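You operate a simulated robot arm through the tools that you are given. There is no shell and no other tool.

The job below is to be done with a simulated two-armed robot. You get a single attempt, and the scene is never put back.

TASK
Pad the carton, fold its flaps and rub the seam down.
Fine: foam block in first, both flaps folded, rub with the cork block till the seam sticks end to end; block back; let nothing fall.
Where things are to end (x, y in the base frame): foam block within 0.04 m of [0.52, 0.65].

Only the result counts: the job must be done as asked and must still hold three seconds after the hand-in. Knocking over, shifting, dropping, spilling or breaking anything else fails it. Flat cloth is picked up by pressing the open fingertips on it (5 to 10 N) and closing them slowly along it; thin cloth reads only 2 to 8 mm in the jaws.

THE ROBOT
Two 7-joint arms with fingered hands on one trunk that stands fixed in place. Base frame: the origin is at the foot of the trunk, x ahead of it, y to its left, z up; the work surface is at about z = 0.86. Units: m, rad, N and s.
The left shoulder is at [0.041, 0.185, 1.245], the right one opposite. With the tool pointing down near the work surface each hand reaches from about 0.1 to 0.8 m from the base axis, measured 20 degrees to its own side. Payload 4 kg a hand.
Tool frame (each hand has its own): the origin (TCP) lies between the finger pads and is the grasp point; the fingertips stand 0.026 m ahead of it; z points along the fingers, y is the line along which they close. Largest opening 0.132 m; the body of the gripper starts 0.073 m behind the TCP. The gripper is a hand of 3 fingers: y runs from the thumb to the fingers, the wrist lies at [0, 0, -0.224] in the tool frame, and closing takes about 1.5 s.
Orientation is that of the tool frame in the base frame, as a unit quaternion [x, y, z, w]. With the fingers straight down and closing along the base's y, the tool's x points along the base's -x, its y along +y and its z along -z.

THE INTERFACE
- The arms move only by the tool apply_moves. It takes "left_steps", "right_steps" or both (then of equal length, played together; a hand with none holds still); each is a list of rows, each a list of 6 numbers: the shift along the base's x, y, z in units of 100 mm (1.0 is 100 mm), then the turn, a rotation vector about the base's x, y, z in units of 180 degrees (1.0 is 180 degrees). In form: [[dx, dy, dz, wx, wy, wz], ...]. A call has 1 to 20 rows; each row is the pose to reach, as a shift and turn from the pose commanded when the call began. "left_fingers" and "right_fingers" are, for a hand that has rows, the finger opening in m, from 0 to 0.132, set as the call begins (left out, the last holds). A call with a number of a shift or a turn outside -1 to 1 is refused whole. Each row takes 0.2 s and may step no farther than 0.05 m and 0.15 rad from the row before; otherwise, or with a gripper value out of range, the whole call is refused. Where a pose cannot be reached the arm comes as near as it can. A force on the tool above 90 N (or 10 N above the force at the start of the call, whichever is more), or a blocked arm, ends the call early, and 0.2 s more pass. The fingers move at their own pace (about 0.072 m/s each) and stop on an object; they squeeze with about 31 N. The grip force told is the motor's: it shows also when the fingers shut on nothing. Time passes only in rows, and 0.2 s behind the last, so rows that repeat a pose let the fingers close. The reply holds the time, the measured pose of the TCP, the force on the tool along the base axes, the opening and the grip force, in the units named above and with some noise, with the torque about the TCP (base axes, N m) and any sound that the robot's microphone picked up.
- Cameras (640 x 400 px; columns grow to the right, rows downward): "scene" is now at [0.1171, 0.0453, 1.4735]; the picture's right is [0.41, -0.91, -0.04], its down [-0.56, -0.22, -0.80] and it looks along [0.72, 0.34, -0.60] (base axes); focal length 316 px, centre (320, 200). "left" rides on the left gripper at [-0.062, 0.003, -0.092] in its tool frame; the picture's right is [-0.05, -1.00, 0.00], its down [0.83, -0.04, -0.56] and it looks along [0.55, -0.03, 0.83] (tool axes); focal length 230 px, centre (320, 200). "right" rides on the right gripper at [0.061, 0.003, -0.092] in its tool frame; the picture's right is [-0.05, 1.00, 0.00], its down [-0.83, -0.04, -0.56] and it looks along [-0.55, -0.03, 0.83] (tool axes); focal length 230 px, centre (320, 200).
- grab_frame(camera): a new picture of that camera. The clock stands still meanwhile.
- raise_lower(by): slides the trunk up (or, below 0, down) by that many m; the arms and the scene camera ride with it, the base frame stays. It gives what a move gives, with no picture.
- set_fingers(finger1, finger2, thumb_bend, hand): sets how far each is bent, from 0 (flat) to 1 (curled in); at 0.3 the hand is open as for a grip, at 0.7 the pads meet at the TCP. One left out holds its place. A second passes; each finger stops where it meets its share of the squeeze, and holds until it gets a number again. A gripper value or a shape takes the hand back. It gives what a move gives, with no picture; readings hold the bend of each and the force on the fingers (four entries, about 0 where the hand has none), thumb and palm.
- hand_shape(shape, hand): the hand has 3 fingers and takes this shape, open, in about a second: jaw (thumb against the fingers, like two jaws); tri (thumb and two fingers); tip (a fingertip pinch); poke (one finger out to press); point (the index stretched); flat (the hand flat); cup (the hand cupped); fist (a fist). The gripper value then closes the fingers along that shape, each until it touches; the sizes above hold for jaw. It gives what a move gives, with no picture.
- head_to(pan, tilt): turns the head with the scene camera to pan (to the left, within 1.501 rad either way) and tilt (down, from -0.506 to 1.204), counted from straight ahead of the robot. It gives what a move gives.
- probe_pixels(camera, pixels): for up to 12 pixels [column, row] of the newest picture of that camera ("zoom" is the newest enlarged one), the place [x, y, z] in the base frame of the surface seen there, good to about 0.003 m, but the place of the scene camera against the robot may be out by one fixed shift of up to 0.012 m in any direction. The clock stands still meanwhile.
- inspect(camera, box): a new picture of the part [left, top, right, bottom] of that camera's present view, enlarged. The clock stands still meanwhile.
- close_job(): hands the job in; it is judged then, once.

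Unless the task says otherwise, let go and move clear before handing in.

The tools are called after "Request:" as name(argument=value, ...) on one line, values as JSON. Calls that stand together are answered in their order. apply_moves: Moves the arms, as the interface text tells. Its arguments: {"type":"object","properties":{"left_steps":{"type":"array","items":{"type":"array","items":{"type":"number"}}},"left_fingers":{"type":"number"},"right_steps":{"type":"array","items":{"type":"array","items":{"type":"number"}}},"right_fingers":{"type":"number"}},"required":[]} The other tools are called the same way: raise_lower (by) slides the trunk up or down; hand_shape (shape, hand) gives the hand a shape; set_fingers (finger1, finger2, thumb_bend, hand) moves the fingers one by one; head_to (pan, tilt) turns the head that bears the scene camera; grab_frame (camera) takes a picture; probe_pixels (camera, pixels) gives the place of the surface under pixels of a picture; inspect (camera, box) takes an enlarged picture of a part of a camera's view; close_job () hands the job in.

At the start:

```text
t: 0.0
left_tcp_pos: [0.3444, 0.4263, 1.2108]
left_tcp_rot: [0.0, 1.0, 0.0, -0.001]
left_wrist_force: [0.1, -0.1, 0.0]
left_ft_torque: [-0.02, -0.02, 0.01]
left_width: 0.1321
left_grasp_force: 0.0
left_shape: jaw
left_bend: [0.3, 0.3, 0.3]
left_finger forces: [0.0, 0.0, 0.0, 0.1, 0.0, 0.1]
right_tcp_pos: [0.5825, 0.0371, 1.1914]
right_tcp_rot: [0.001, 1.0, 0.0, 0.001]
right_wrist_force: [0.5, 0.1, -0.8]
right_ft_torque: [0.02, -0.02, 0.0]
right_width: 0.1321
right_grasp_force: 0.0
right_shape: jaw
right_bend: [0.3, 0.3, 0.3]
right_finger forces: [0.0, 0.0, 0.0, 0.1, 0.0, 0.1]
trunk travel left (down, up): [-0.275, 0.187]
head pan, tilt: [0.419, 0.565]
```

scene: 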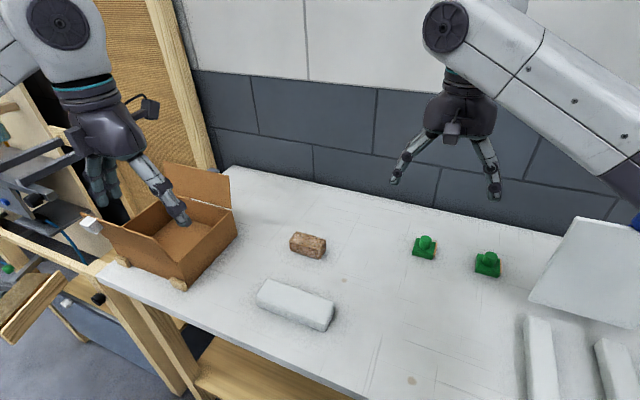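
right: 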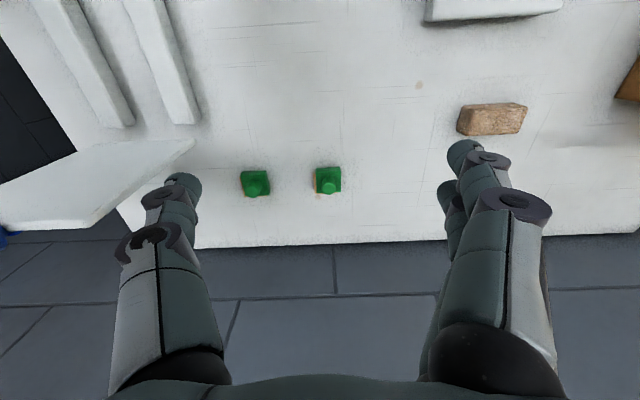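
left: 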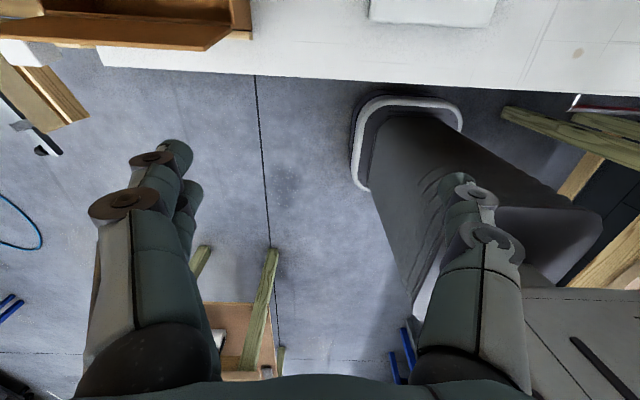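

The scene picture shows an open carton around (170,235) with two flaps up, a cork block at (308,245), and a white foam block at (295,303). I'll enlarge these and look closer before moving.

Request:
inspect(camera="scene", box=[60, 140, 380, 340])

Request:
probe_pixels(camera="scene", pixels=[[295, 293], [258, 300], [320, 325], [333, 300], [270, 282], [308, 240], [292, 238], [325, 242], [325, 252], [345, 280], [180, 285], [240, 260]])

```text
2.00 times, centred on (220, 240) of scene
```

zoom: 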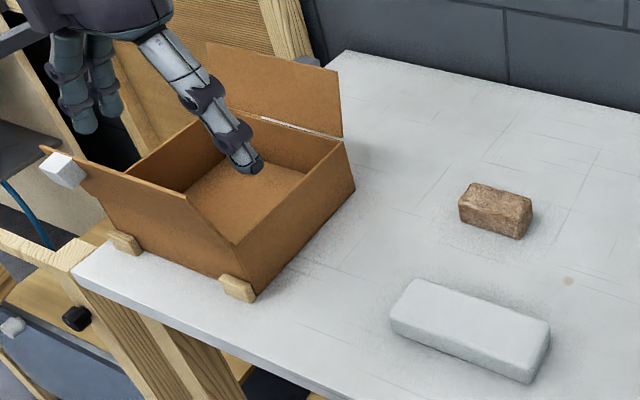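

```text
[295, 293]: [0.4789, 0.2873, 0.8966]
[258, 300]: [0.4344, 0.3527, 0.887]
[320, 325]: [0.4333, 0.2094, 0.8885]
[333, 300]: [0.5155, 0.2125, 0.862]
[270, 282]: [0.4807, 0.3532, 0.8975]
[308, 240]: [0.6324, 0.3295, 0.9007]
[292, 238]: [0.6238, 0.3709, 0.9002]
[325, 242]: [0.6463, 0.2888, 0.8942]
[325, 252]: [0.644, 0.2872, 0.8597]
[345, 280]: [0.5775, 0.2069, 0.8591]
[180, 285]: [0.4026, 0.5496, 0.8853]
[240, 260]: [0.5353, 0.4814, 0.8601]
```

The zoom shows the carton with a rear flap (far, +x side) and a near flap (-x side) standing up, wooden stops at its foot, and a white cube at the near flap's corner at zoom (62,170). I'll probe the carton's corners and the flaps.

Request:
probe_pixels(camera="zoom", pixels=[[232, 262], [240, 245], [350, 180], [340, 140], [336, 75], [215, 55], [62, 170], [48, 152], [100, 190], [135, 180], [124, 242], [238, 288]])

Request:
inspect(camera="scene", box=[70, 150, 250, 300])

```text
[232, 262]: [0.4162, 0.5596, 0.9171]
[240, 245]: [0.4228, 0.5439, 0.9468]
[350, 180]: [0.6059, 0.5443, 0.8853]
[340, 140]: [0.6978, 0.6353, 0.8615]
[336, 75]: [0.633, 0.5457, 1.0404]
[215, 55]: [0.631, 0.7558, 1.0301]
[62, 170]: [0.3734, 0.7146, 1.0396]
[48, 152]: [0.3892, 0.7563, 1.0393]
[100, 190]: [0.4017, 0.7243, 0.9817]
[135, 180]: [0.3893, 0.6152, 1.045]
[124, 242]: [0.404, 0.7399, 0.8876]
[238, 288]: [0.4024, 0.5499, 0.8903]
```

```text
2.67 times, centred on (160, 225) of scene
```

zoom: 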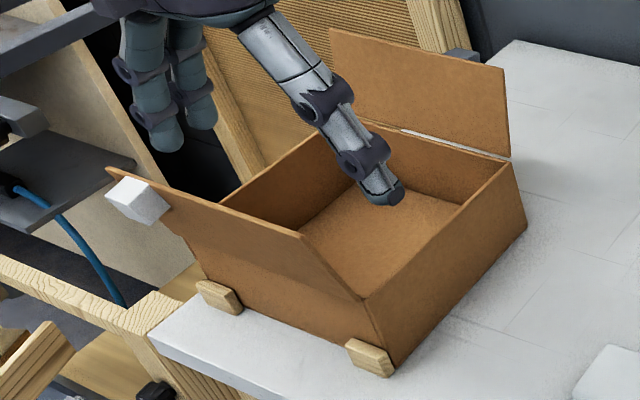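

The carton spans about x 0.42–0.61, y 0.545–0.75, rim z≈0.95, with flaps rising to z≈1.04 and a white cube on the near flap at zoom (140,197). I'll turn the head toward the carton for a better look at it and the surroundings.

Request:
head_to(pan=0.85, tilt=0.65)

Request:
grab_frame(camera="scene")

```text
t: 0.9
left_tcp_pos: [0.3453, 0.4265, 1.2118]
left_tcp_rot: [0.0, 1.0, 0.0, 0.001]
left_wrist_force: [0.3, -0.8, 0.0]
left_ft_torque: [-0.05, -0.01, 0.0]
left_width: 0.1316
left_grasp_force: 0.0
left_shape: jaw
left_bend: [0.3, 0.3, 0.3]
left_finger forces: [0.0, 0.0, 0.1, 0.1, 0.0, 0.1]
right_tcp_pos: [0.5827, 0.0361, 1.1926]
right_tcp_rot: [0.0, 1.0, 0.0, -0.001]
right_wrist_force: [0.7, 0.3, -0.1]
right_ft_torque: [-0.01, -0.02, 0.05]
right_width: 0.1317
right_grasp_force: 0.1
right_shape: jaw
right_bend: [0.3, 0.3, 0.3]
right_finger forces: [0.1, 0.0, 0.1, 0.0, 0.1, 0.0]
trunk travel left (down, up): [-0.275, 0.187]
head pan, tilt: [0.85, 0.649]
```

```text
taken
```

scene: 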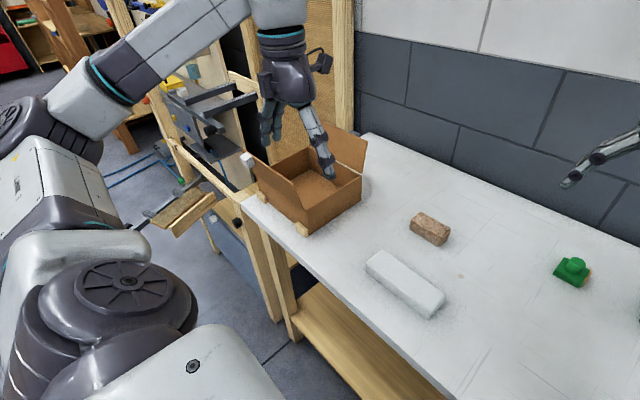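

The wider view shows the left hand hovering near the carton and nothing else close to it at (315,185). I'll swing the left wrist -90° about the vertical so its camera faces the carton (+y side) and its jaws close along x, as the foam at (405,283) needs.

Request:
apply_moves(left_steps=[[0.08, -0.02, 0.03, 0, 0, -0.045], [0.16, -0.04, 0.06, 0, 0, -0.09], [0.24, -0.06, 0.09, 0, 0, -0.135], [0.32, -0.08, 0.12, 0, 0, -0.18], [0.4, -0.1, 0.15, 0, 0, -0.225], [0.48, -0.12, 0.18, 0, 0, -0.27], [0.56, -0.14, 0.21, 0, 0, -0.315], [0.64, -0.16, 0.24, 0, 0, -0.36], [0.72, -0.18, 0.27, 0, 0, -0.405], [0.8, -0.2, 0.3, 0, 0, -0.45], [0.88, -0.22, 0.33, 0, 0, -0.48], [0.95, -0.25, 0.35, 0, 0, -0.5], [0.95, -0.25, 0.35, 0, 0, -0.5]])

Request:
grab_frame(camera="left")

Request:
grab_frame(camera="scene")

```text
t: 3.7
left_tcp_pos: [0.4399, 0.4022, 1.2448]
left_tcp_rot: [0.708, 0.706, 0.0, 0.0]
left_wrist_force: [0.1, 0.1, -0.8]
left_ft_torque: [0.02, 0.04, 0.02]
left_width: 0.132
left_grasp_force: 0.1
left_shape: jaw
left_bend: [0.3, 0.3, 0.3]
left_finger forces: [0.0, 0.1, 0.1, 0.0, 0.0, 0.0]
right_tcp_pos: [0.5829, 0.0363, 1.1924]
right_tcp_rot: [0.0, 1.0, 0.0, 0.0]
right_wrist_force: [-0.1, -0.6, 0.2]
right_ft_torque: [0.0, 0.01, 0.02]
right_width: 0.1318
right_grasp_force: 0.0
right_shape: jaw
right_bend: [0.3, 0.3, 0.3]
right_finger forces: [0.0, 0.0, 0.0, 0.0, 0.1, 0.0]
trunk travel left (down, up): [-0.275, 0.187]
head pan, tilt: [0.85, 0.649]
```

```text
taken
```

left: 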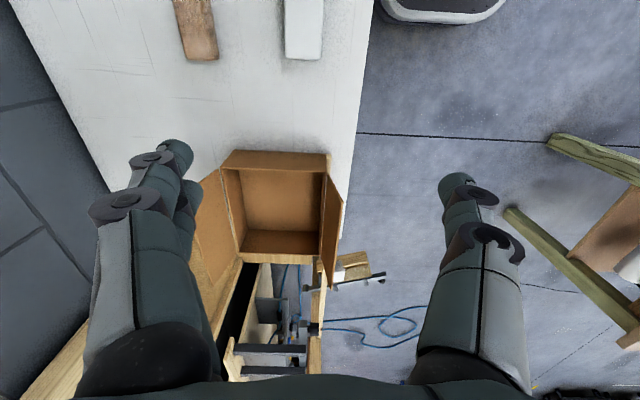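

```text
taken
```

scene: 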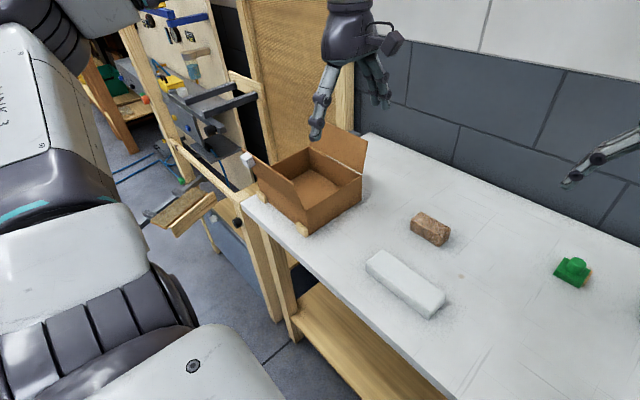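

The left camera shows the carton from above at (275,205) with both flaps open, the foam at (305,30) and cork at (196,30). I'll enlarge the carton in both views to learn about the white cube and the seam.

Request:
inspect(camera="left", box=[180, 130, 380, 300])

Request:
inspect(camera="scene", box=[220, 100, 400, 250])

```text
2.35 times, centred on (280, 215) of left
```

zoom: 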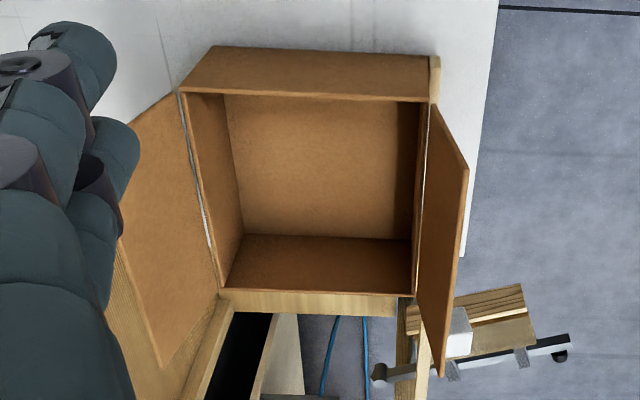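

```text
2.67 times, centred on (310, 175) of scene
```

zoom: 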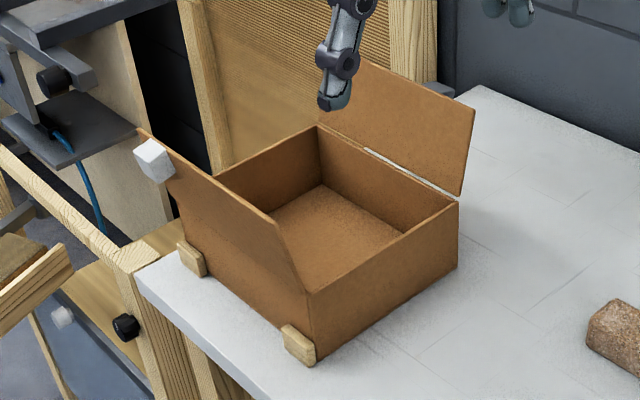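

The white cube shows beside the near flap at scene zoom (155,158), seemingly attached to its outer face. I'll probe it, along with carton rims, flap corners and stops.

Request:
probe_pixels(camera="zoom", pixels=[[155, 162], [148, 148], [140, 132], [274, 224], [306, 290], [315, 350], [455, 205], [456, 268], [473, 105], [462, 192], [320, 130], [220, 175]])

Request:
inspect(camera="left", box=[290, 150, 370, 280])

```text
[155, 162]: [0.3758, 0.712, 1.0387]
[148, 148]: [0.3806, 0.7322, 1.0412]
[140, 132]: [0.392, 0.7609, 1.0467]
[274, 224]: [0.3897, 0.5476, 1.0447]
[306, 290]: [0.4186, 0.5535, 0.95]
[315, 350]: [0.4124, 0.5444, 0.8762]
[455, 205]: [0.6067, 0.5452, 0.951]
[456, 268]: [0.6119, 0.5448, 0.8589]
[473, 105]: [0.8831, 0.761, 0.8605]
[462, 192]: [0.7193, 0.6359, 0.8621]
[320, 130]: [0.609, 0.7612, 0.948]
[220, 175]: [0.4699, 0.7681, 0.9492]
```

```text
3.08 times, centred on (330, 215) of left
```

zoom: 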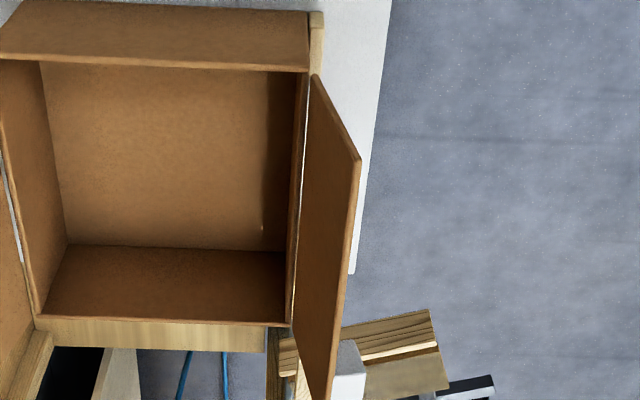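

The cube sits at about (0.376, 0.72, 1.04) on the outer face of the near flap, which matters for rubbing near that end. I'll move the left camera nearer to see it properly.

Request:
apply_moves(left_steps=[[-0.2, 0.25, -0.05, 0, 0, 0], [-0.4, 0.5, -0.1, 0, 0, 0], [-0.6, 0.75, -0.15, 0, 0, 0], [-0.8, 1.0, -0.2, 0, 0, 0], [-0.8, 1.0, -0.2, 0, 0, 0]])

Request:
apply_moves(left_steps=[[-0.1, 0.25, 0, 0, 0, 0], [-0.2, 0.5, -0.05, 0, 0, 0], [-0.3, 0.75, -0.1, 0, 0, 0], [-0.3, 0.9, -0.15, 0, 0, 0], [-0.3, 0.9, -0.15, 0, 0, 0]])

Request:
inspect(camera="left", box=[160, 50, 480, 350])

Request:
grab_frame(camera="scene")

```text
t: 4.9
left_tcp_pos: [0.36, 0.5018, 1.2245]
left_tcp_rot: [0.707, 0.707, 0.0, 0.001]
left_wrist_force: [-1.0, 0.5, 0.7]
left_ft_torque: [0.04, -0.01, 0.04]
left_width: 0.1317
left_grasp_force: 0.1
left_shape: jaw
left_bend: [0.3, 0.3, 0.3]
left_finger forces: [0.0, 0.0, 0.1, 0.1, 0.1, 0.0]
right_tcp_pos: [0.5805, 0.0361, 1.1933]
right_tcp_rot: [0.0, 1.0, 0.0, 0.001]
right_wrist_force: [-0.3, -0.5, -0.1]
right_ft_torque: [0.0, 0.01, 0.03]
right_width: 0.1322
right_grasp_force: 0.0
right_shape: jaw
right_bend: [0.3, 0.3, 0.3]
right_finger forces: [0.0, 0.0, 0.0, 0.0, 0.0, 0.0]
trunk travel left (down, up): [-0.275, 0.187]
head pan, tilt: [0.85, 0.649]
```

```text
t: 6.1
left_tcp_pos: [0.3544, 0.5189, 1.2239]
left_tcp_rot: [0.707, 0.707, 0.001, 0.001]
left_wrist_force: [0.3, 0.0, -0.5]
left_ft_torque: [0.0, 0.0, 0.01]
left_width: 0.1319
left_grasp_force: 0.1
left_shape: jaw
left_bend: [0.3, 0.3, 0.3]
left_finger forces: [0.0, 0.0, 0.0, 0.0, 0.0, 0.0]
left hand out of reach, approached as far as the arm can: row 1, 2, 3, 4, 5
right_tcp_pos: [0.5829, 0.0353, 1.1928]
right_tcp_rot: [0.0, 1.0, 0.0, -0.001]
right_wrist_force: [-0.5, -0.8, -0.4]
right_ft_torque: [0.02, -0.01, 0.02]
right_width: 0.1321
right_grasp_force: 0.0
right_shape: jaw
right_bend: [0.3, 0.3, 0.3]
right_finger forces: [0.0, 0.1, 0.0, 0.1, 0.1, 0.0]
trunk travel left (down, up): [-0.275, 0.187]
head pan, tilt: [0.85, 0.649]
```

```text
1.33 times, centred on (320, 200) of left
```

zoom: 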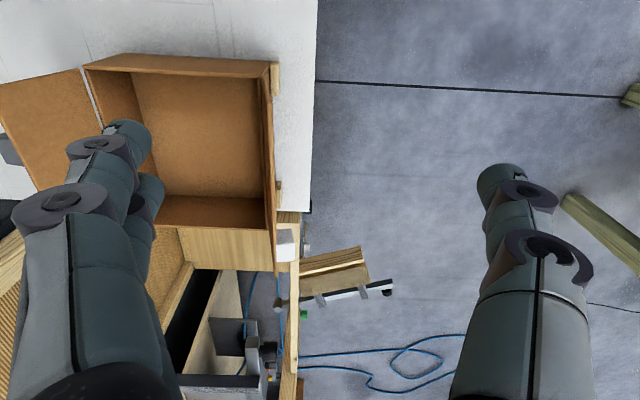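

```text
taken
```

scene: 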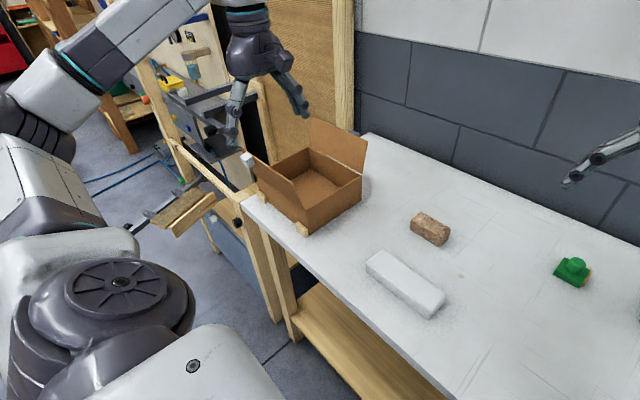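

The arm stopped short at y=0.519 from a joint limit with this -90° yaw, so I should use +90° yaw for the carton. First I'll enlarge the cube at about left (296,232) from here.

Request:
inspect(camera="left", box=[260, 190, 340, 250])

Request:
probe_pixels(camera="zoom", pixels=[[290, 335], [310, 335], [270, 335], [290, 360], [290, 315]])

```text
6.67 times, centred on (300, 220) of left
```

zoom: 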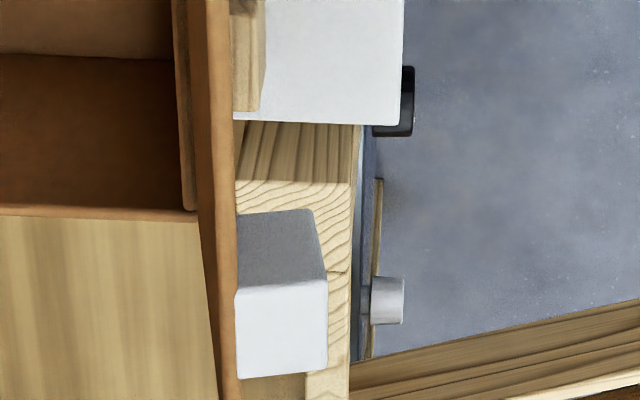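

```text
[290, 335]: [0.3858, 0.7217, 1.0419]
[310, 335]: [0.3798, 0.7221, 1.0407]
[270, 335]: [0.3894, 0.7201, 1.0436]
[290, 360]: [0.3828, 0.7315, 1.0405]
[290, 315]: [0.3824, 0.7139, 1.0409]
```

Here the cube's top reads z≈1.041 at (0.383, 0.721), flush against the flap's outer face about 4 mm below its edge, so it will stand on top once folded. I'll bring the left hand back over the table while turning it to the +90° yaw, heading for the foam.

Request:
apply_moves(left_steps=[[0.1, -0.2, 0, 0, 0, 0.0], [0.2, -0.4, 0, 0, 0, 0.04], [0.3, -0.5, 0, 0, 0, 0.08], [0.4, -0.6, 0, 0, 0, 0.12], [0.5, -0.7, 0, 0, 0, 0.16], [0.6, -0.8, 0, 0, 0, 0.2], [0.7, -0.9, 0, 0, 0, 0.24], [0.8, -1.0, 0, 0, 0, 0.28], [0.9, -1.0, 0, 0, 0, 0.32], [1.0, -1.0, 0, 0, 0, 0.36], [1.0, -1.0, 0, 0, 0, 0.4], [1.0, -1.0, 0, 0, 0, 0.44], [1.0, -1.0, 0, 0, 0, 0.48], [1.0, -1.0, 0, 0, 0, 0.5]])

Request:
apply_moves(left_steps=[[0.05, -0.15, 0, 0, 0, 0.045], [0.1, -0.3, 0, 0, 0, 0.09], [0.15, -0.45, 0, 0, 0, 0.135], [0.2, -0.6, 0, 0, 0, 0.18], [0.25, -0.7, 0, 0, 0, 0.225], [0.3, -0.8, 0, 0, 0, 0.27], [0.35, -0.9, 0, 0, 0, 0.315], [0.4, -1.0, 0, 0, 0, 0.36], [0.45, -1.0, 0, 0, 0, 0.405], [0.45, -1.0, 0, 0, 0, 0.45], [0.45, -1.0, 0, 0, 0, 0.48], [0.45, -1.0, 0, 0, 0, 0.5], [0.45, -1.0, 0, 0, 0, 0.5]])

Request:
grab_frame(camera="left")

Request:
grab_frame(camera="scene")

```text
t: 9.1
left_tcp_pos: [0.4529, 0.4153, 1.2266]
left_tcp_rot: [-0.002, 1.0, 0.0, 0.0]
left_wrist_force: [0.2, 0.0, 0.6]
left_ft_torque: [-0.01, -0.01, 0.01]
left_width: 0.1317
left_grasp_force: 0.1
left_shape: jaw
left_bend: [0.3, 0.3, 0.3]
left_finger forces: [0.1, 0.0, 0.1, 0.0, 0.1, 0.0]
right_tcp_pos: [0.5823, 0.037, 1.1922]
right_tcp_rot: [0.0, 1.0, 0.0, 0.0]
right_wrist_force: [-0.8, 0.3, -0.3]
right_ft_torque: [0.0, 0.0, 0.02]
right_width: 0.1321
right_grasp_force: 0.0
right_shape: jaw
right_bend: [0.3, 0.3, 0.3]
right_finger forces: [0.0, 0.0, 0.0, 0.0, 0.1, 0.0]
trunk travel left (down, up): [-0.275, 0.187]
head pan, tilt: [0.85, 0.649]
```

```text
t: 11.9
left_tcp_pos: [0.4983, 0.3164, 1.2279]
left_tcp_rot: [0.707, -0.707, 0.0, 0.0]
left_wrist_force: [-0.4, -0.2, 0.4]
left_ft_torque: [0.0, 0.0, 0.01]
left_width: 0.1318
left_grasp_force: 0.0
left_shape: jaw
left_bend: [0.3, 0.3, 0.3]
left_finger forces: [0.1, 0.0, 0.1, 0.0, 0.1, 0.0]
right_tcp_pos: [0.5834, 0.0374, 1.1918]
right_tcp_rot: [0.001, 1.0, -0.001, 0.0]
right_wrist_force: [0.0, 0.4, -0.6]
right_ft_torque: [0.01, -0.05, 0.01]
right_width: 0.1318
right_grasp_force: 0.0
right_shape: jaw
right_bend: [0.3, 0.3, 0.3]
right_finger forces: [0.0, 0.0, 0.0, 0.0, 0.0, 0.0]
trunk travel left (down, up): [-0.275, 0.187]
head pan, tilt: [0.85, 0.649]
```

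```text
taken
```

left: 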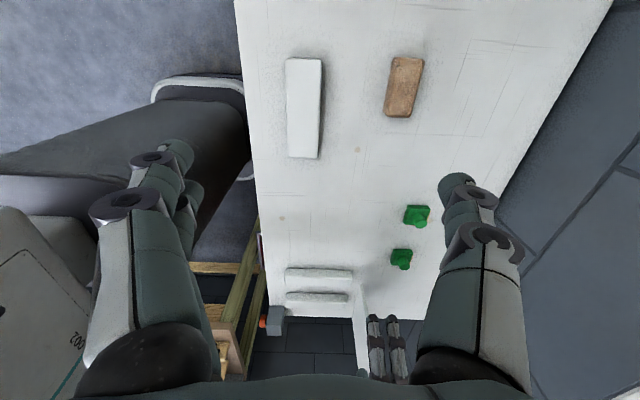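

```text
taken
```

scene: 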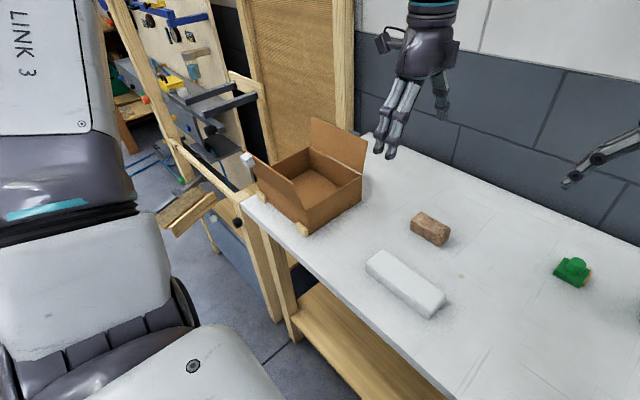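

The hand now has the +90° yaw (picture right = +x, down = -y), and the left camera sees the foam at (303,107) and the cork at (404,87). I'll probe both from this hand-mounted camera for accurate places.

Request:
probe_pixels(camera="left", pixels=[[304, 107], [290, 62], [319, 62], [317, 154], [291, 150], [304, 62], [404, 85], [395, 62], [417, 62], [408, 110], [387, 108], [350, 110]])

Request:
inspect(camera="left", box=[260, 40, 440, 170])

```text
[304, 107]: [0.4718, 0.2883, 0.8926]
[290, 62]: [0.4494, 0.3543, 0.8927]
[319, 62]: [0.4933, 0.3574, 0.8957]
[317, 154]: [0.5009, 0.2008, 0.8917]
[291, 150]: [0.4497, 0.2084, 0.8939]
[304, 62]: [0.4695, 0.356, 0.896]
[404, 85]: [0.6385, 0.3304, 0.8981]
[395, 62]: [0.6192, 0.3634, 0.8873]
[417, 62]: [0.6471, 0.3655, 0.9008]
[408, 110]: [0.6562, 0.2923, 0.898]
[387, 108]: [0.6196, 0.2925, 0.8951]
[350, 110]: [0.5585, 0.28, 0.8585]
```

```text
3.08 times, centred on (350, 105) of left
```

zoom: 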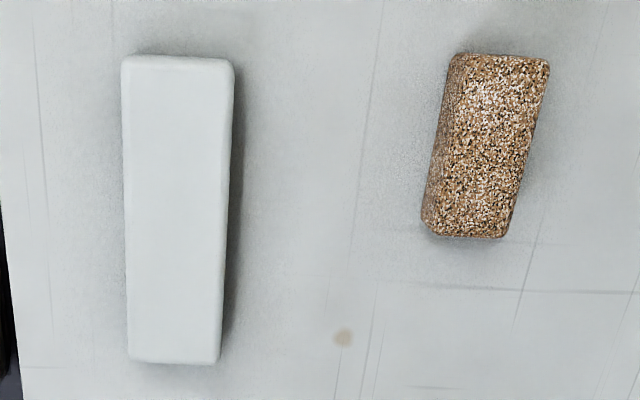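

The hand camera gives the foam as x 0.443–0.501, y 0.204–0.360, top z 0.893, almost square to the axes, and the cork as x 0.617–0.660, y 0.285–0.372. I'll centre over the foam and descend to just above it.

Request:
apply_moves(left_steps=[[-0.13, -0.17, -0.3, 0, 0, 0], [-0.26, -0.34, -0.7, 0, 0, 0], [-0.26, -0.34, -1.0, 0, 0, 0], [-0.26, -0.34, -1.0, 0, 0, 0]], left_fingers=0.132)

Request:
apply_moves(left_steps=[[0, 0, -0.4, 0, 0, 0], [0, 0, -0.8, 0, 0, 0], [0, 0, -1.0, 0, 0, 0], [0, 0, -1.0, 0, 0, 0]])

Request:
apply_moves(left_steps=[[0, 0, -0.3, 0, 0, 0], [0, 0, -0.6, 0, 0, 0], [0, 0, -0.6, 0, 0, 0]])

Request:
grab_frame(camera="left")

Request:
grab_frame(camera="scene")

```text
t: 12.9
left_tcp_pos: [0.4743, 0.283, 1.1283]
left_tcp_rot: [0.707, -0.707, 0.0, 0.0]
left_wrist_force: [-0.4, -0.2, 0.0]
left_ft_torque: [-0.02, 0.03, 0.03]
left_width: 0.132
left_grasp_force: 0.1
left_shape: jaw
left_bend: [0.3, 0.3, 0.3]
left_finger forces: [0.1, 0.1, 0.1, 0.1, 0.0, 0.0]
right_tcp_pos: [0.5821, 0.0359, 1.1928]
right_tcp_rot: [0.0, 1.0, 0.0, 0.0]
right_wrist_force: [0.4, 0.3, -0.1]
right_ft_torque: [-0.02, 0.0, -0.01]
right_width: 0.1318
right_grasp_force: 0.1
right_shape: jaw
right_bend: [0.3, 0.3, 0.3]
right_finger forces: [0.0, 0.0, 0.1, 0.1, 0.0, 0.0]
trunk travel left (down, up): [-0.275, 0.187]
head pan, tilt: [0.85, 0.649]
```

```text
t: 13.9
left_tcp_pos: [0.4733, 0.2786, 1.0287]
left_tcp_rot: [-0.707, 0.707, 0.0, 0.0]
left_wrist_force: [1.2, 0.7, 0.2]
left_ft_torque: [-0.04, -0.03, 0.01]
left_width: 0.132
left_grasp_force: 0.0
left_shape: jaw
left_bend: [0.3, 0.3, 0.3]
left_finger forces: [0.0, 0.0, 0.0, 0.0, 0.0, 0.0]
right_tcp_pos: [0.583, 0.0368, 1.1925]
right_tcp_rot: [0.0, 1.0, 0.0, 0.0]
right_wrist_force: [-0.8, -0.1, 0.0]
right_ft_torque: [0.02, 0.03, -0.04]
right_width: 0.1319
right_grasp_force: 0.0
right_shape: jaw
right_bend: [0.3, 0.3, 0.3]
right_finger forces: [0.1, 0.0, 0.0, 0.1, 0.1, 0.1]
trunk travel left (down, up): [-0.275, 0.187]
head pan, tilt: [0.85, 0.649]
```

```text
t: 14.7
left_tcp_pos: [0.4715, 0.2823, 0.9691]
left_tcp_rot: [0.707, -0.707, 0.0, 0.0]
left_wrist_force: [0.6, -0.9, 0.0]
left_ft_torque: [0.01, -0.02, 0.0]
left_width: 0.132
left_grasp_force: 0.1
left_shape: jaw
left_bend: [0.3, 0.3, 0.3]
left_finger forces: [0.1, 0.0, 0.0, 0.0, 0.0, 0.1]
right_tcp_pos: [0.583, 0.0364, 1.1922]
right_tcp_rot: [0.0, 1.0, 0.001, -0.001]
right_wrist_force: [0.7, 0.3, 0.1]
right_ft_torque: [-0.01, -0.03, -0.02]
right_width: 0.1321
right_grasp_force: 0.1
right_shape: jaw
right_bend: [0.3, 0.3, 0.3]
right_finger forces: [0.1, 0.0, 0.0, 0.1, 0.0, 0.0]
trunk travel left (down, up): [-0.275, 0.187]
head pan, tilt: [0.85, 0.649]
```

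```text
taken
```

left: 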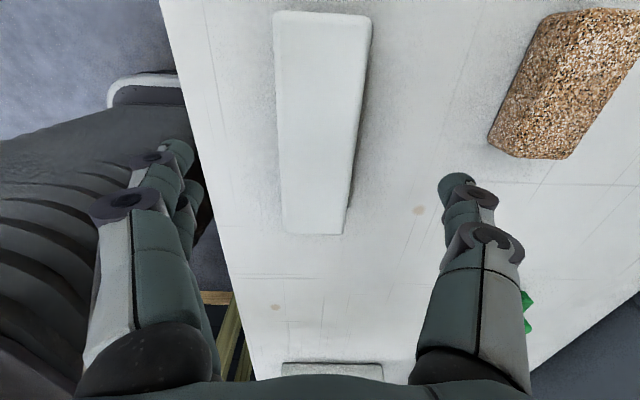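

```text
taken
```

scene: 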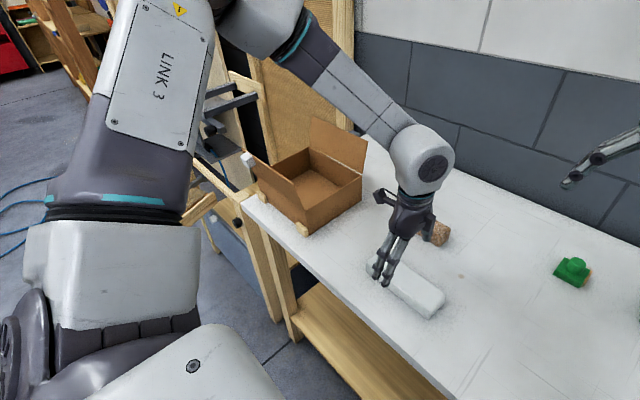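

The left camera shows the foam (274–371 columns) centred between the fingers at (178,155) and (455,185). I'll lower to z≈0.893 and close the jaws on it.

Request:
apply_moves(left_steps=[[0, 0, -0.3, 0, 0, 0], [0, 0, -0.6, 0, 0, 0], [0, 0, -0.75, 0, 0, 0], [0, 0, -0.75, 0, 0, 0]])

Request:
apply_moves(left_steps=[[0, 0, 0, 0, 0, 0], [0, 0, 0, 0, 0, 0], [0, 0, 0, 0, 0, 0], [0, 0, 0, 0, 0, 0], [0, 0, 0, 0, 0, 0], [0, 0, 0, 0, 0, 0], [0, 0, 0, 0, 0, 0], [0, 0, 0, 0, 0, 0]], left_fingers=0.045)

Request:
grab_frame(camera="left")

```text
t: 15.7
left_tcp_pos: [0.4708, 0.2824, 0.8922]
left_tcp_rot: [0.707, -0.707, 0.0, 0.0]
left_wrist_force: [-0.4, -0.2, -0.3]
left_ft_torque: [0.04, 0.01, -0.02]
left_width: 0.132
left_grasp_force: 0.2
left_shape: jaw
left_bend: [0.3, 0.3, 0.3]
left_finger forces: [0.1, 0.1, 0.0, 0.1, 0.0, 0.1]
right_tcp_pos: [0.5823, 0.0353, 1.192]
right_tcp_rot: [0.0, 1.0, 0.0, -0.001]
right_wrist_force: [-0.4, 0.2, 0.5]
right_ft_torque: [-0.02, 0.02, 0.02]
right_width: 0.1318
right_grasp_force: 0.2
right_shape: jaw
right_bend: [0.3, 0.3, 0.3]
right_finger forces: [0.0, 0.0, 0.0, 0.1, 0.0, 0.0]
trunk travel left (down, up): [-0.275, 0.187]
head pan, tilt: [0.85, 0.649]
```

```text
t: 17.5
left_tcp_pos: [0.4711, 0.2827, 0.8935]
left_tcp_rot: [0.707, -0.707, 0.0, 0.0]
left_wrist_force: [0.8, 0.4, -0.2]
left_ft_torque: [0.02, -0.01, 0.0]
left_width: 0.0535
left_grasp_force: 30.7
left_shape: jaw
left_bend: [0.73, 0.73, 0.7]
left_finger forces: [14.2, 14.1, 0.1, 0.0, 28.2, 0.1]
right_tcp_pos: [0.5814, 0.0349, 1.193]
right_tcp_rot: [0.001, 1.0, 0.0, 0.0]
right_wrist_force: [-0.5, -0.9, -0.6]
right_ft_torque: [-0.02, -0.02, 0.01]
right_width: 0.1318
right_grasp_force: 0.2
right_shape: jaw
right_bend: [0.3, 0.3, 0.3]
right_finger forces: [0.0, 0.0, 0.1, 0.0, 0.0, 0.0]
trunk travel left (down, up): [-0.275, 0.187]
head pan, tilt: [0.85, 0.649]
```

```text
taken
```

left: 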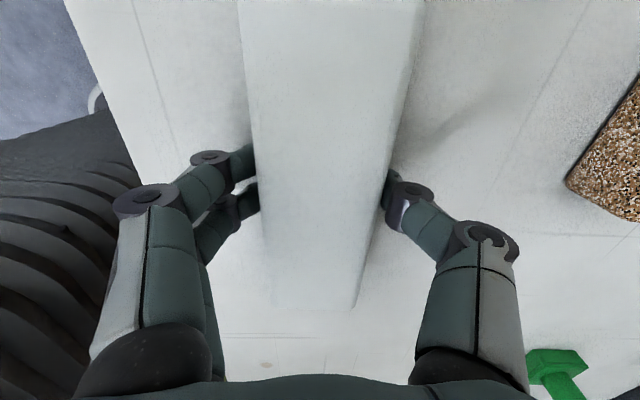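

The jaws hold the foam firmly (width 0.0535, 14+14 vs 28 N). I'll lift it well above the flap tops before carrying it to the carton.

Request:
apply_moves(left_steps=[[0, 0, 0.2, 0, 0, 0], [0, 0, 0.5, 0, 0, 0], [0, 0, 0.8, 0, 0, 0], [0, 0, 1.0, 0, 0, 0], [0, 0, 1.0, 0, 0, 0]])

Request:
apply_moves(left_steps=[[0.05, 0.1, 0.4, 0, 0, 0], [0.15, 0.4, 0.8, 0, 0, 0], [0.3, 0.7, 1.0, 0, 0, 0], [0.49, 1.0, 1.0, 0, 0, 0], [0.49, 1.0, 1.0, 0, 0, 0]])

Request:
apply_moves(left_steps=[[0, 0.25, 0.2, 0, 0, 0], [0, 0.5, 0.4, 0, 0, 0], [0, 0.75, 0.4, 0, 0, 0], [0, 1.0, 0.4, 0, 0, 0], [0, 1.0, 0.4, 0, 0, 0]])

Request:
grab_frame(camera="scene")

Request:
grab_frame(camera="left")

```text
t: 18.7
left_tcp_pos: [0.4722, 0.2832, 0.9925]
left_tcp_rot: [0.707, -0.707, 0.0, 0.0]
left_wrist_force: [0.4, -0.8, 0.0]
left_ft_torque: [-0.03, 0.03, -0.02]
left_width: 0.0534
left_grasp_force: 31.3
left_shape: jaw
left_bend: [0.73, 0.73, 0.7]
left_finger forces: [14.1, 14.1, 0.0, 0.0, 28.2, 0.0]
right_tcp_pos: [0.5828, 0.0359, 1.1913]
right_tcp_rot: [0.0, 1.0, 0.0, 0.0]
right_wrist_force: [0.8, 0.6, -0.2]
right_ft_torque: [-0.01, -0.01, 0.0]
right_width: 0.1319
right_grasp_force: 0.0
right_shape: jaw
right_bend: [0.3, 0.3, 0.3]
right_finger forces: [0.0, 0.1, 0.1, 0.0, 0.1, 0.0]
trunk travel left (down, up): [-0.275, 0.187]
head pan, tilt: [0.85, 0.649]
```

```text
refused: row 2 steps farther than a row can; nothing moved
```

```text
t: 19.9
left_tcp_pos: [0.4715, 0.3804, 1.0307]
left_tcp_rot: [0.707, -0.707, -0.001, 0.0]
left_wrist_force: [0.0, -0.1, -0.9]
left_ft_torque: [0.0, 0.02, 0.0]
left_width: 0.0533
left_grasp_force: 30.9
left_shape: jaw
left_bend: [0.73, 0.73, 0.7]
left_finger forces: [14.1, 14.1, 0.0, 0.0, 28.2, 0.0]
right_tcp_pos: [0.5839, 0.0366, 1.192]
right_tcp_rot: [-0.001, 1.0, 0.0, 0.0]
right_wrist_force: [-0.3, -0.5, 0.1]
right_ft_torque: [0.01, -0.02, -0.04]
right_width: 0.1319
right_grasp_force: 0.0
right_shape: jaw
right_bend: [0.3, 0.3, 0.3]
right_finger forces: [0.0, 0.0, 0.1, 0.0, 0.1, 0.1]
trunk travel left (down, up): [-0.275, 0.187]
head pan, tilt: [0.85, 0.649]
```

```text
taken
```

scene: 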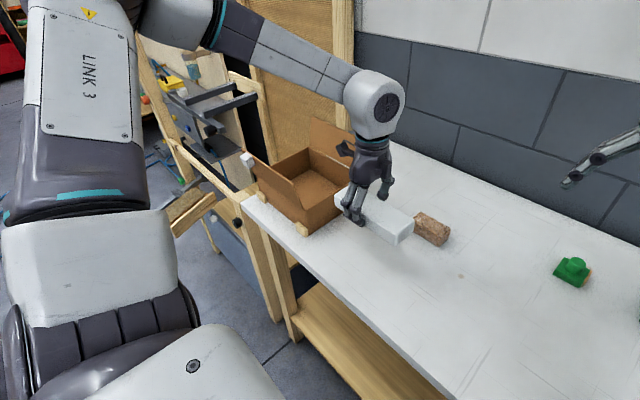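

```text
taken
```

left: 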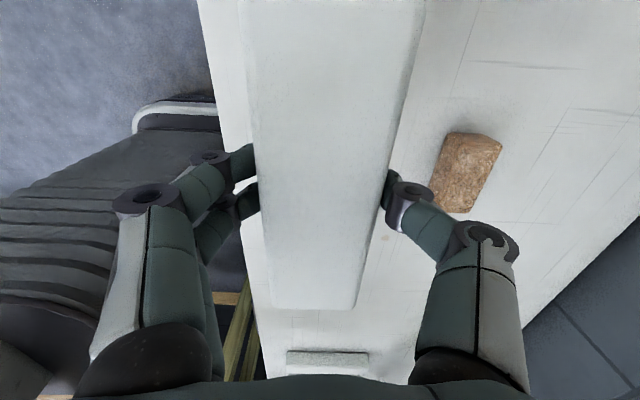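

One call was refused for a too-large step, so the hand is at (0.4715, 0.382, 1.031) with the foam clear of the carton. I'll rise to z≈1.13 and shift x to 0.52 before moving over the carton.

Request:
apply_moves(left_steps=[[0.1, 0, 0.35, 0, 0, 0], [0.2, 0, 0.7, 0, 0, 0], [0.35, 0, 1.0, 0, 0, 0], [0.49, 0.2, 1.0, 0, 0, 0], [0.49, 0.6, 1.0, 0, 0, 0], [0.49, 1.0, 1.0, 0, 0, 0], [0.49, 1.0, 1.0, 0, 0, 0]])

```text
t: 21.5
left_tcp_pos: [0.5196, 0.4822, 1.1311]
left_tcp_rot: [0.707, -0.707, 0.0, 0.0]
left_wrist_force: [-0.1, 0.2, -1.3]
left_ft_torque: [0.02, 0.0, 0.01]
left_width: 0.0531
left_grasp_force: 30.8
left_shape: jaw
left_bend: [0.73, 0.73, 0.7]
left_finger forces: [14.1, 14.0, 0.0, 0.0, 28.1, 0.0]
right_tcp_pos: [0.583, 0.0357, 1.1909]
right_tcp_rot: [0.0, 1.0, 0.0, 0.0]
right_wrist_force: [0.0, -0.2, -0.2]
right_ft_torque: [0.01, -0.03, 0.01]
right_width: 0.1323
right_grasp_force: 0.1
right_shape: jaw
right_bend: [0.3, 0.3, 0.3]
right_finger forces: [0.0, 0.0, 0.0, 0.0, 0.1, 0.0]
trunk travel left (down, up): [-0.275, 0.187]
head pan, tilt: [0.85, 0.649]
```

Hand at (0.520, 0.482, 1.131), foam secure. I'll move on to y≈0.65 at the same height over the carton opening.

Request:
apply_moves(left_steps=[[0, 0.3, 0, 0, 0, 0], [0, 0.7, 0, 0, 0, 0], [0, 1.0, 0, 0, 0, 0], [0, 1.0, 0, 0, 0, 0]])

Request:
apply_moves(left_steps=[[0, 0.3, 0, 0, 0, 0], [0, 0.68, 0, 0, 0, 0], [0, 0.68, 0, 0, 0, 0]])

Request:
grab_frame(camera="scene")

Request:
grab_frame(camera="left")

```text
t: 22.5
left_tcp_pos: [0.5221, 0.5825, 1.1301]
left_tcp_rot: [0.708, -0.707, 0.0, -0.001]
left_wrist_force: [-0.3, 0.4, 0.1]
left_ft_torque: [0.01, -0.02, 0.01]
left_width: 0.0532
left_grasp_force: 30.5
left_shape: jaw
left_bend: [0.73, 0.73, 0.7]
left_finger forces: [14.0, 14.1, 0.0, 0.0, 28.0, 0.0]
right_tcp_pos: [0.5831, 0.0362, 1.1914]
right_tcp_rot: [0.0, 1.0, 0.0, 0.0]
right_wrist_force: [0.5, 0.4, -0.3]
right_ft_torque: [0.01, -0.03, -0.02]
right_width: 0.1321
right_grasp_force: 0.2
right_shape: jaw
right_bend: [0.3, 0.3, 0.3]
right_finger forces: [0.0, 0.1, 0.0, 0.1, 0.1, 0.0]
trunk travel left (down, up): [-0.275, 0.187]
head pan, tilt: [0.85, 0.649]
```

```text
t: 23.3
left_tcp_pos: [0.5223, 0.6513, 1.1303]
left_tcp_rot: [0.708, -0.706, 0.0, -0.001]
left_wrist_force: [0.2, -0.1, -0.5]
left_ft_torque: [0.01, 0.0, -0.01]
left_width: 0.0532
left_grasp_force: 31.3
left_shape: jaw
left_bend: [0.73, 0.73, 0.7]
left_finger forces: [14.1, 14.0, 0.0, 0.0, 28.1, 0.1]
right_tcp_pos: [0.5817, 0.0355, 1.1918]
right_tcp_rot: [0.0, 1.0, 0.001, 0.001]
right_wrist_force: [-1.0, 0.0, -0.1]
right_ft_torque: [-0.02, 0.04, -0.03]
right_width: 0.1318
right_grasp_force: 0.2
right_shape: jaw
right_bend: [0.3, 0.3, 0.3]
right_finger forces: [0.0, 0.1, 0.0, 0.0, 0.0, 0.1]
trunk travel left (down, up): [-0.275, 0.187]
head pan, tilt: [0.85, 0.649]
```

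```text
taken
```

scene: 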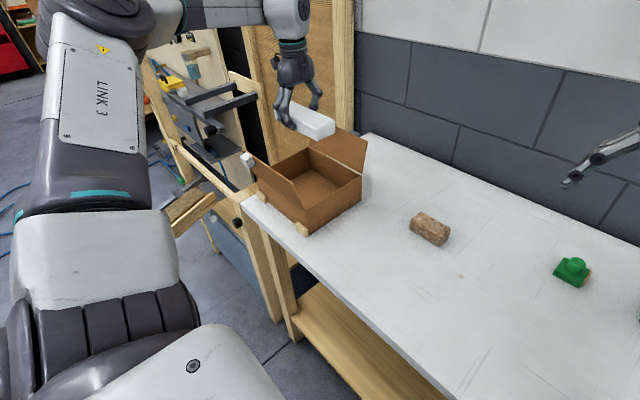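

```text
taken
```

left: 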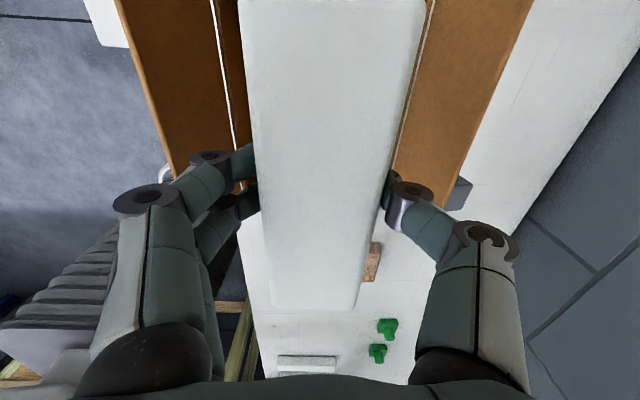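

The foam hangs over the opening, and a grey cube shows on the rear flap's outer side at left (458,193), like the white one on the near flap at (108,25). I'll probe these and the flap edges from this camera before lowering.

Request:
inspect(camera="left", box=[380, 120, 540, 220])

Request:
probe_pixels(camera="left", pixels=[[459, 193], [466, 187], [452, 203], [110, 20], [118, 40], [92, 10], [445, 183], [400, 172], [523, 10], [475, 140], [212, 5], [232, 120]])

```text
4.00 times, centred on (460, 170) of left
```

zoom: 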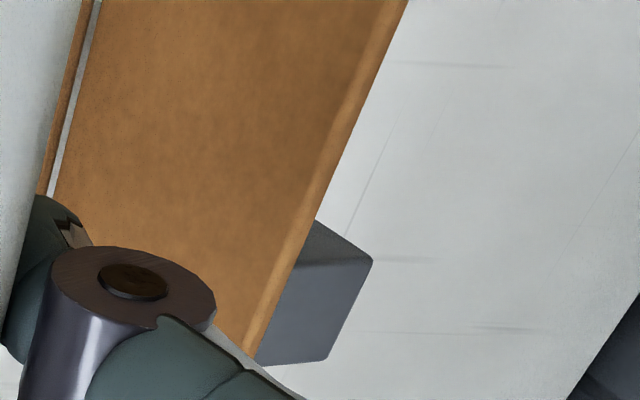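

```text
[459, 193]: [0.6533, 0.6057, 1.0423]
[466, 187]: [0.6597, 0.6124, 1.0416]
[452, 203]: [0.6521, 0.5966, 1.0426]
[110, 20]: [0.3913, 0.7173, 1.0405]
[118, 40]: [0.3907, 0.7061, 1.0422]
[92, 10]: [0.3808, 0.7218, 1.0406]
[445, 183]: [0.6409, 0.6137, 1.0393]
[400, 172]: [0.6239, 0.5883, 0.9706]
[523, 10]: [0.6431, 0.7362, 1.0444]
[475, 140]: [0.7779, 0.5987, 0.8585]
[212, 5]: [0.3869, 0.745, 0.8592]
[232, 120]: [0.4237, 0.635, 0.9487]
```

From the hand camera the carton is centred at about (0.52, 0.65) with hinges near x 0.42 and 0.62, and a cube tab on each flap near its free edge (white y≈0.72, grey y≈0.60). The foam at (335,155) lies clear between the walls, so I'll lower it.

Request:
apply_moves(left_steps=[[-0.02, 0, -0.3, 0, 0, 0], [-0.02, 0, -0.6, 0, 0, 0], [-0.02, 0, -0.9, 0, 0, 0], [-0.02, 0, -1.0, 0, 0, 0], [-0.02, 0, -1.0, 0, 0, 0]])

Request:
grab_frame(camera="scene")

Request:
grab_frame(camera="left")

```text
t: 24.5
left_tcp_pos: [0.5197, 0.6506, 1.0308]
left_tcp_rot: [0.707, -0.707, 0.0, 0.0]
left_wrist_force: [0.3, 0.8, -0.4]
left_ft_torque: [0.0, -0.02, 0.01]
left_width: 0.0534
left_grasp_force: 30.9
left_shape: jaw
left_bend: [0.73, 0.73, 0.7]
left_finger forces: [14.2, 14.1, 0.1, 0.1, 28.1, 0.0]
right_tcp_pos: [0.5831, 0.0344, 1.1922]
right_tcp_rot: [0.0, 1.0, -0.001, 0.001]
right_wrist_force: [-0.1, 0.0, -0.8]
right_ft_torque: [0.0, -0.01, 0.0]
right_width: 0.1316
right_grasp_force: 0.0
right_shape: jaw
right_bend: [0.3, 0.3, 0.3]
right_finger forces: [0.0, 0.0, 0.0, 0.0, 0.1, 0.1]
trunk travel left (down, up): [-0.275, 0.187]
head pan, tilt: [0.85, 0.649]
```

```text
taken
```

scene: 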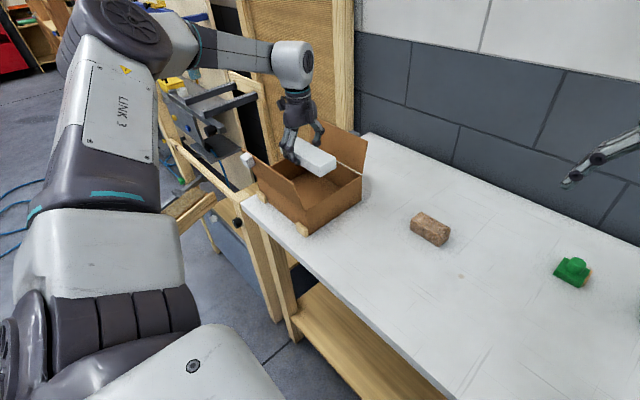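

```text
taken
```

left: 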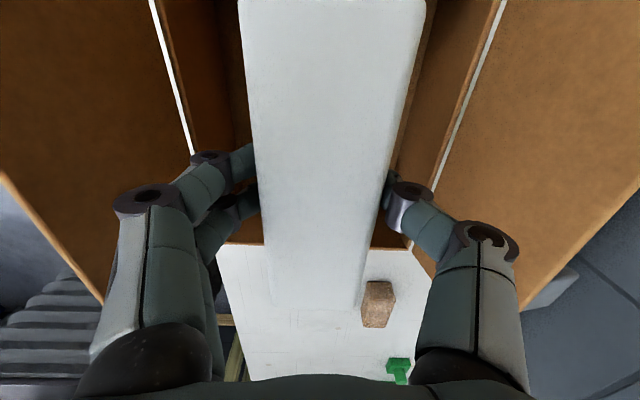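

The foam is centred between the gaps at (170,80) and (475,80). I'll probe the rims to check clearances on all sides before going further down.

Request:
probe_pixels(camera="left", pixels=[[190, 130], [182, 60], [460, 100], [468, 40], [240, 246], [385, 248], [222, 200], [420, 140], [420, 90], [260, 200]])

```text
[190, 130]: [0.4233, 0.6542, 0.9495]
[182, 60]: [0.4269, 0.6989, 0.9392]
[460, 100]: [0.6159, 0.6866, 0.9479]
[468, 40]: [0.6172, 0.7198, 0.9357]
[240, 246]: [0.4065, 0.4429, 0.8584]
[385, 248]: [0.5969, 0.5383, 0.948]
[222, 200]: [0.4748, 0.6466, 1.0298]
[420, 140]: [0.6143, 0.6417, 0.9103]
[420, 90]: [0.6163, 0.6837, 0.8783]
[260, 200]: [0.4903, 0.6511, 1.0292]
```

The walls lie at x≈0.425 and 0.616 inside with the low-y rim at y≈0.54, so the foam has good clearance all round. I'll lower another 100 mm.

Request:
apply_moves(left_steps=[[0, 0, -0.25, 0, 0, 0], [0, 0, -0.5, 0, 0, 0], [0, 0, -0.75, 0, 0, 0], [0, 0, -1.0, 0, 0, 0], [0, 0, -1.0, 0, 0, 0]])

Request:
grab_frame(camera="scene")

```text
t: 25.7
left_tcp_pos: [0.5198, 0.6513, 0.932]
left_tcp_rot: [-0.707, 0.707, 0.0, -0.001]
left_wrist_force: [-0.3, 0.0, -0.1]
left_ft_torque: [-0.02, 0.04, 0.02]
left_width: 0.053
left_grasp_force: 31.1
left_shape: jaw
left_bend: [0.73, 0.73, 0.7]
left_finger forces: [14.1, 14.1, 0.0, 0.0, 28.1, 0.1]
right_tcp_pos: [0.5819, 0.0367, 1.1914]
right_tcp_rot: [0.0, 1.0, 0.0, 0.0]
right_wrist_force: [-0.1, -0.6, -0.3]
right_ft_torque: [-0.01, 0.02, -0.01]
right_width: 0.1319
right_grasp_force: 0.1
right_shape: jaw
right_bend: [0.3, 0.3, 0.3]
right_finger forces: [0.0, 0.1, 0.1, 0.0, 0.1, 0.0]
trunk travel left (down, up): [-0.275, 0.187]
head pan, tilt: [0.85, 0.649]
```

```text
taken
```

scene: 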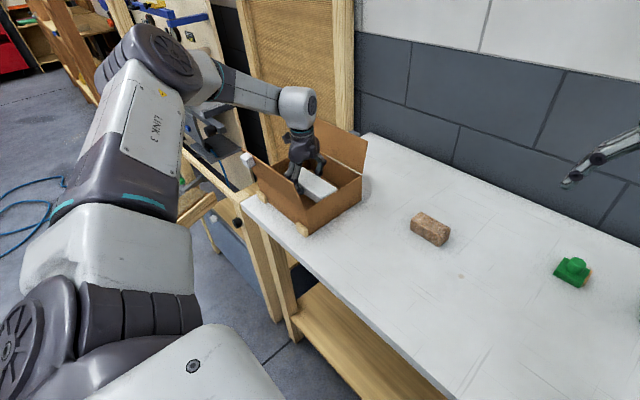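

The foam is inside the carton at TCP z≈0.932 with no contact force. I'll lower the last 30 mm slowly, watching for touch.

Request:
apply_moves(left_steps=[[0, 0, -0.1, 0, 0, 0], [0, 0, -0.2, 0, 0, 0], [0, 0, -0.27, 0, 0, 0], [0, 0, -0.31, 0, 0, 0], [0, 0, -0.34, 0, 0, 0], [0, 0, -0.34, 0, 0, 0]])

```text
t: 27.1
left_tcp_pos: [0.5187, 0.6486, 0.8989]
left_tcp_rot: [0.707, -0.707, 0.0, 0.0]
left_wrist_force: [0.1, -0.4, -0.8]
left_ft_torque: [0.0, -0.01, 0.0]
left_width: 0.0533
left_grasp_force: 31.5
left_shape: jaw
left_bend: [0.73, 0.73, 0.7]
left_finger forces: [14.1, 14.0, 0.1, 0.0, 28.1, 0.1]
right_tcp_pos: [0.5844, 0.0355, 1.1919]
right_tcp_rot: [0.0, 1.0, 0.0, -0.001]
right_wrist_force: [-0.2, 0.4, 1.0]
right_ft_torque: [0.0, -0.04, -0.01]
right_width: 0.1318
right_grasp_force: 0.0
right_shape: jaw
right_bend: [0.3, 0.3, 0.3]
right_finger forces: [0.0, 0.1, 0.0, 0.1, 0.0, 0.1]
trunk travel left (down, up): [-0.275, 0.187]
head pan, tilt: [0.85, 0.649]
```

Still no contact at TCP z≈0.898. I'll inch down a few more millimetres to set the foam on the floor.

Request:
apply_moves(left_steps=[[0, 0, -0.01, 0, 0, 0], [0, 0, -0.02, 0, 0, 0], [0, 0, -0.03, 0, 0, 0], [0, 0, -0.03, 0, 0, 0]])

```text
t: 28.1
left_tcp_pos: [0.5191, 0.6496, 0.8961]
left_tcp_rot: [0.707, -0.707, 0.001, 0.0]
left_wrist_force: [0.9, 1.1, 5.8]
left_ft_torque: [0.01, 0.04, 0.0]
left_width: 0.0532
left_grasp_force: 30.8
left_shape: jaw
left_bend: [0.73, 0.73, 0.7]
left_finger forces: [14.4, 14.5, 0.0, 0.1, 29.6, 0.0]
right_tcp_pos: [0.5819, 0.0367, 1.1922]
right_tcp_rot: [0.0, 1.0, 0.0, 0.0]
right_wrist_force: [0.8, -0.2, 0.2]
right_ft_torque: [0.01, 0.01, 0.06]
right_width: 0.1318
right_grasp_force: 0.1
right_shape: jaw
right_bend: [0.3, 0.3, 0.3]
right_finger forces: [0.0, 0.1, 0.1, 0.1, 0.1, 0.0]
trunk travel left (down, up): [-0.275, 0.187]
head pan, tilt: [0.85, 0.649]
```

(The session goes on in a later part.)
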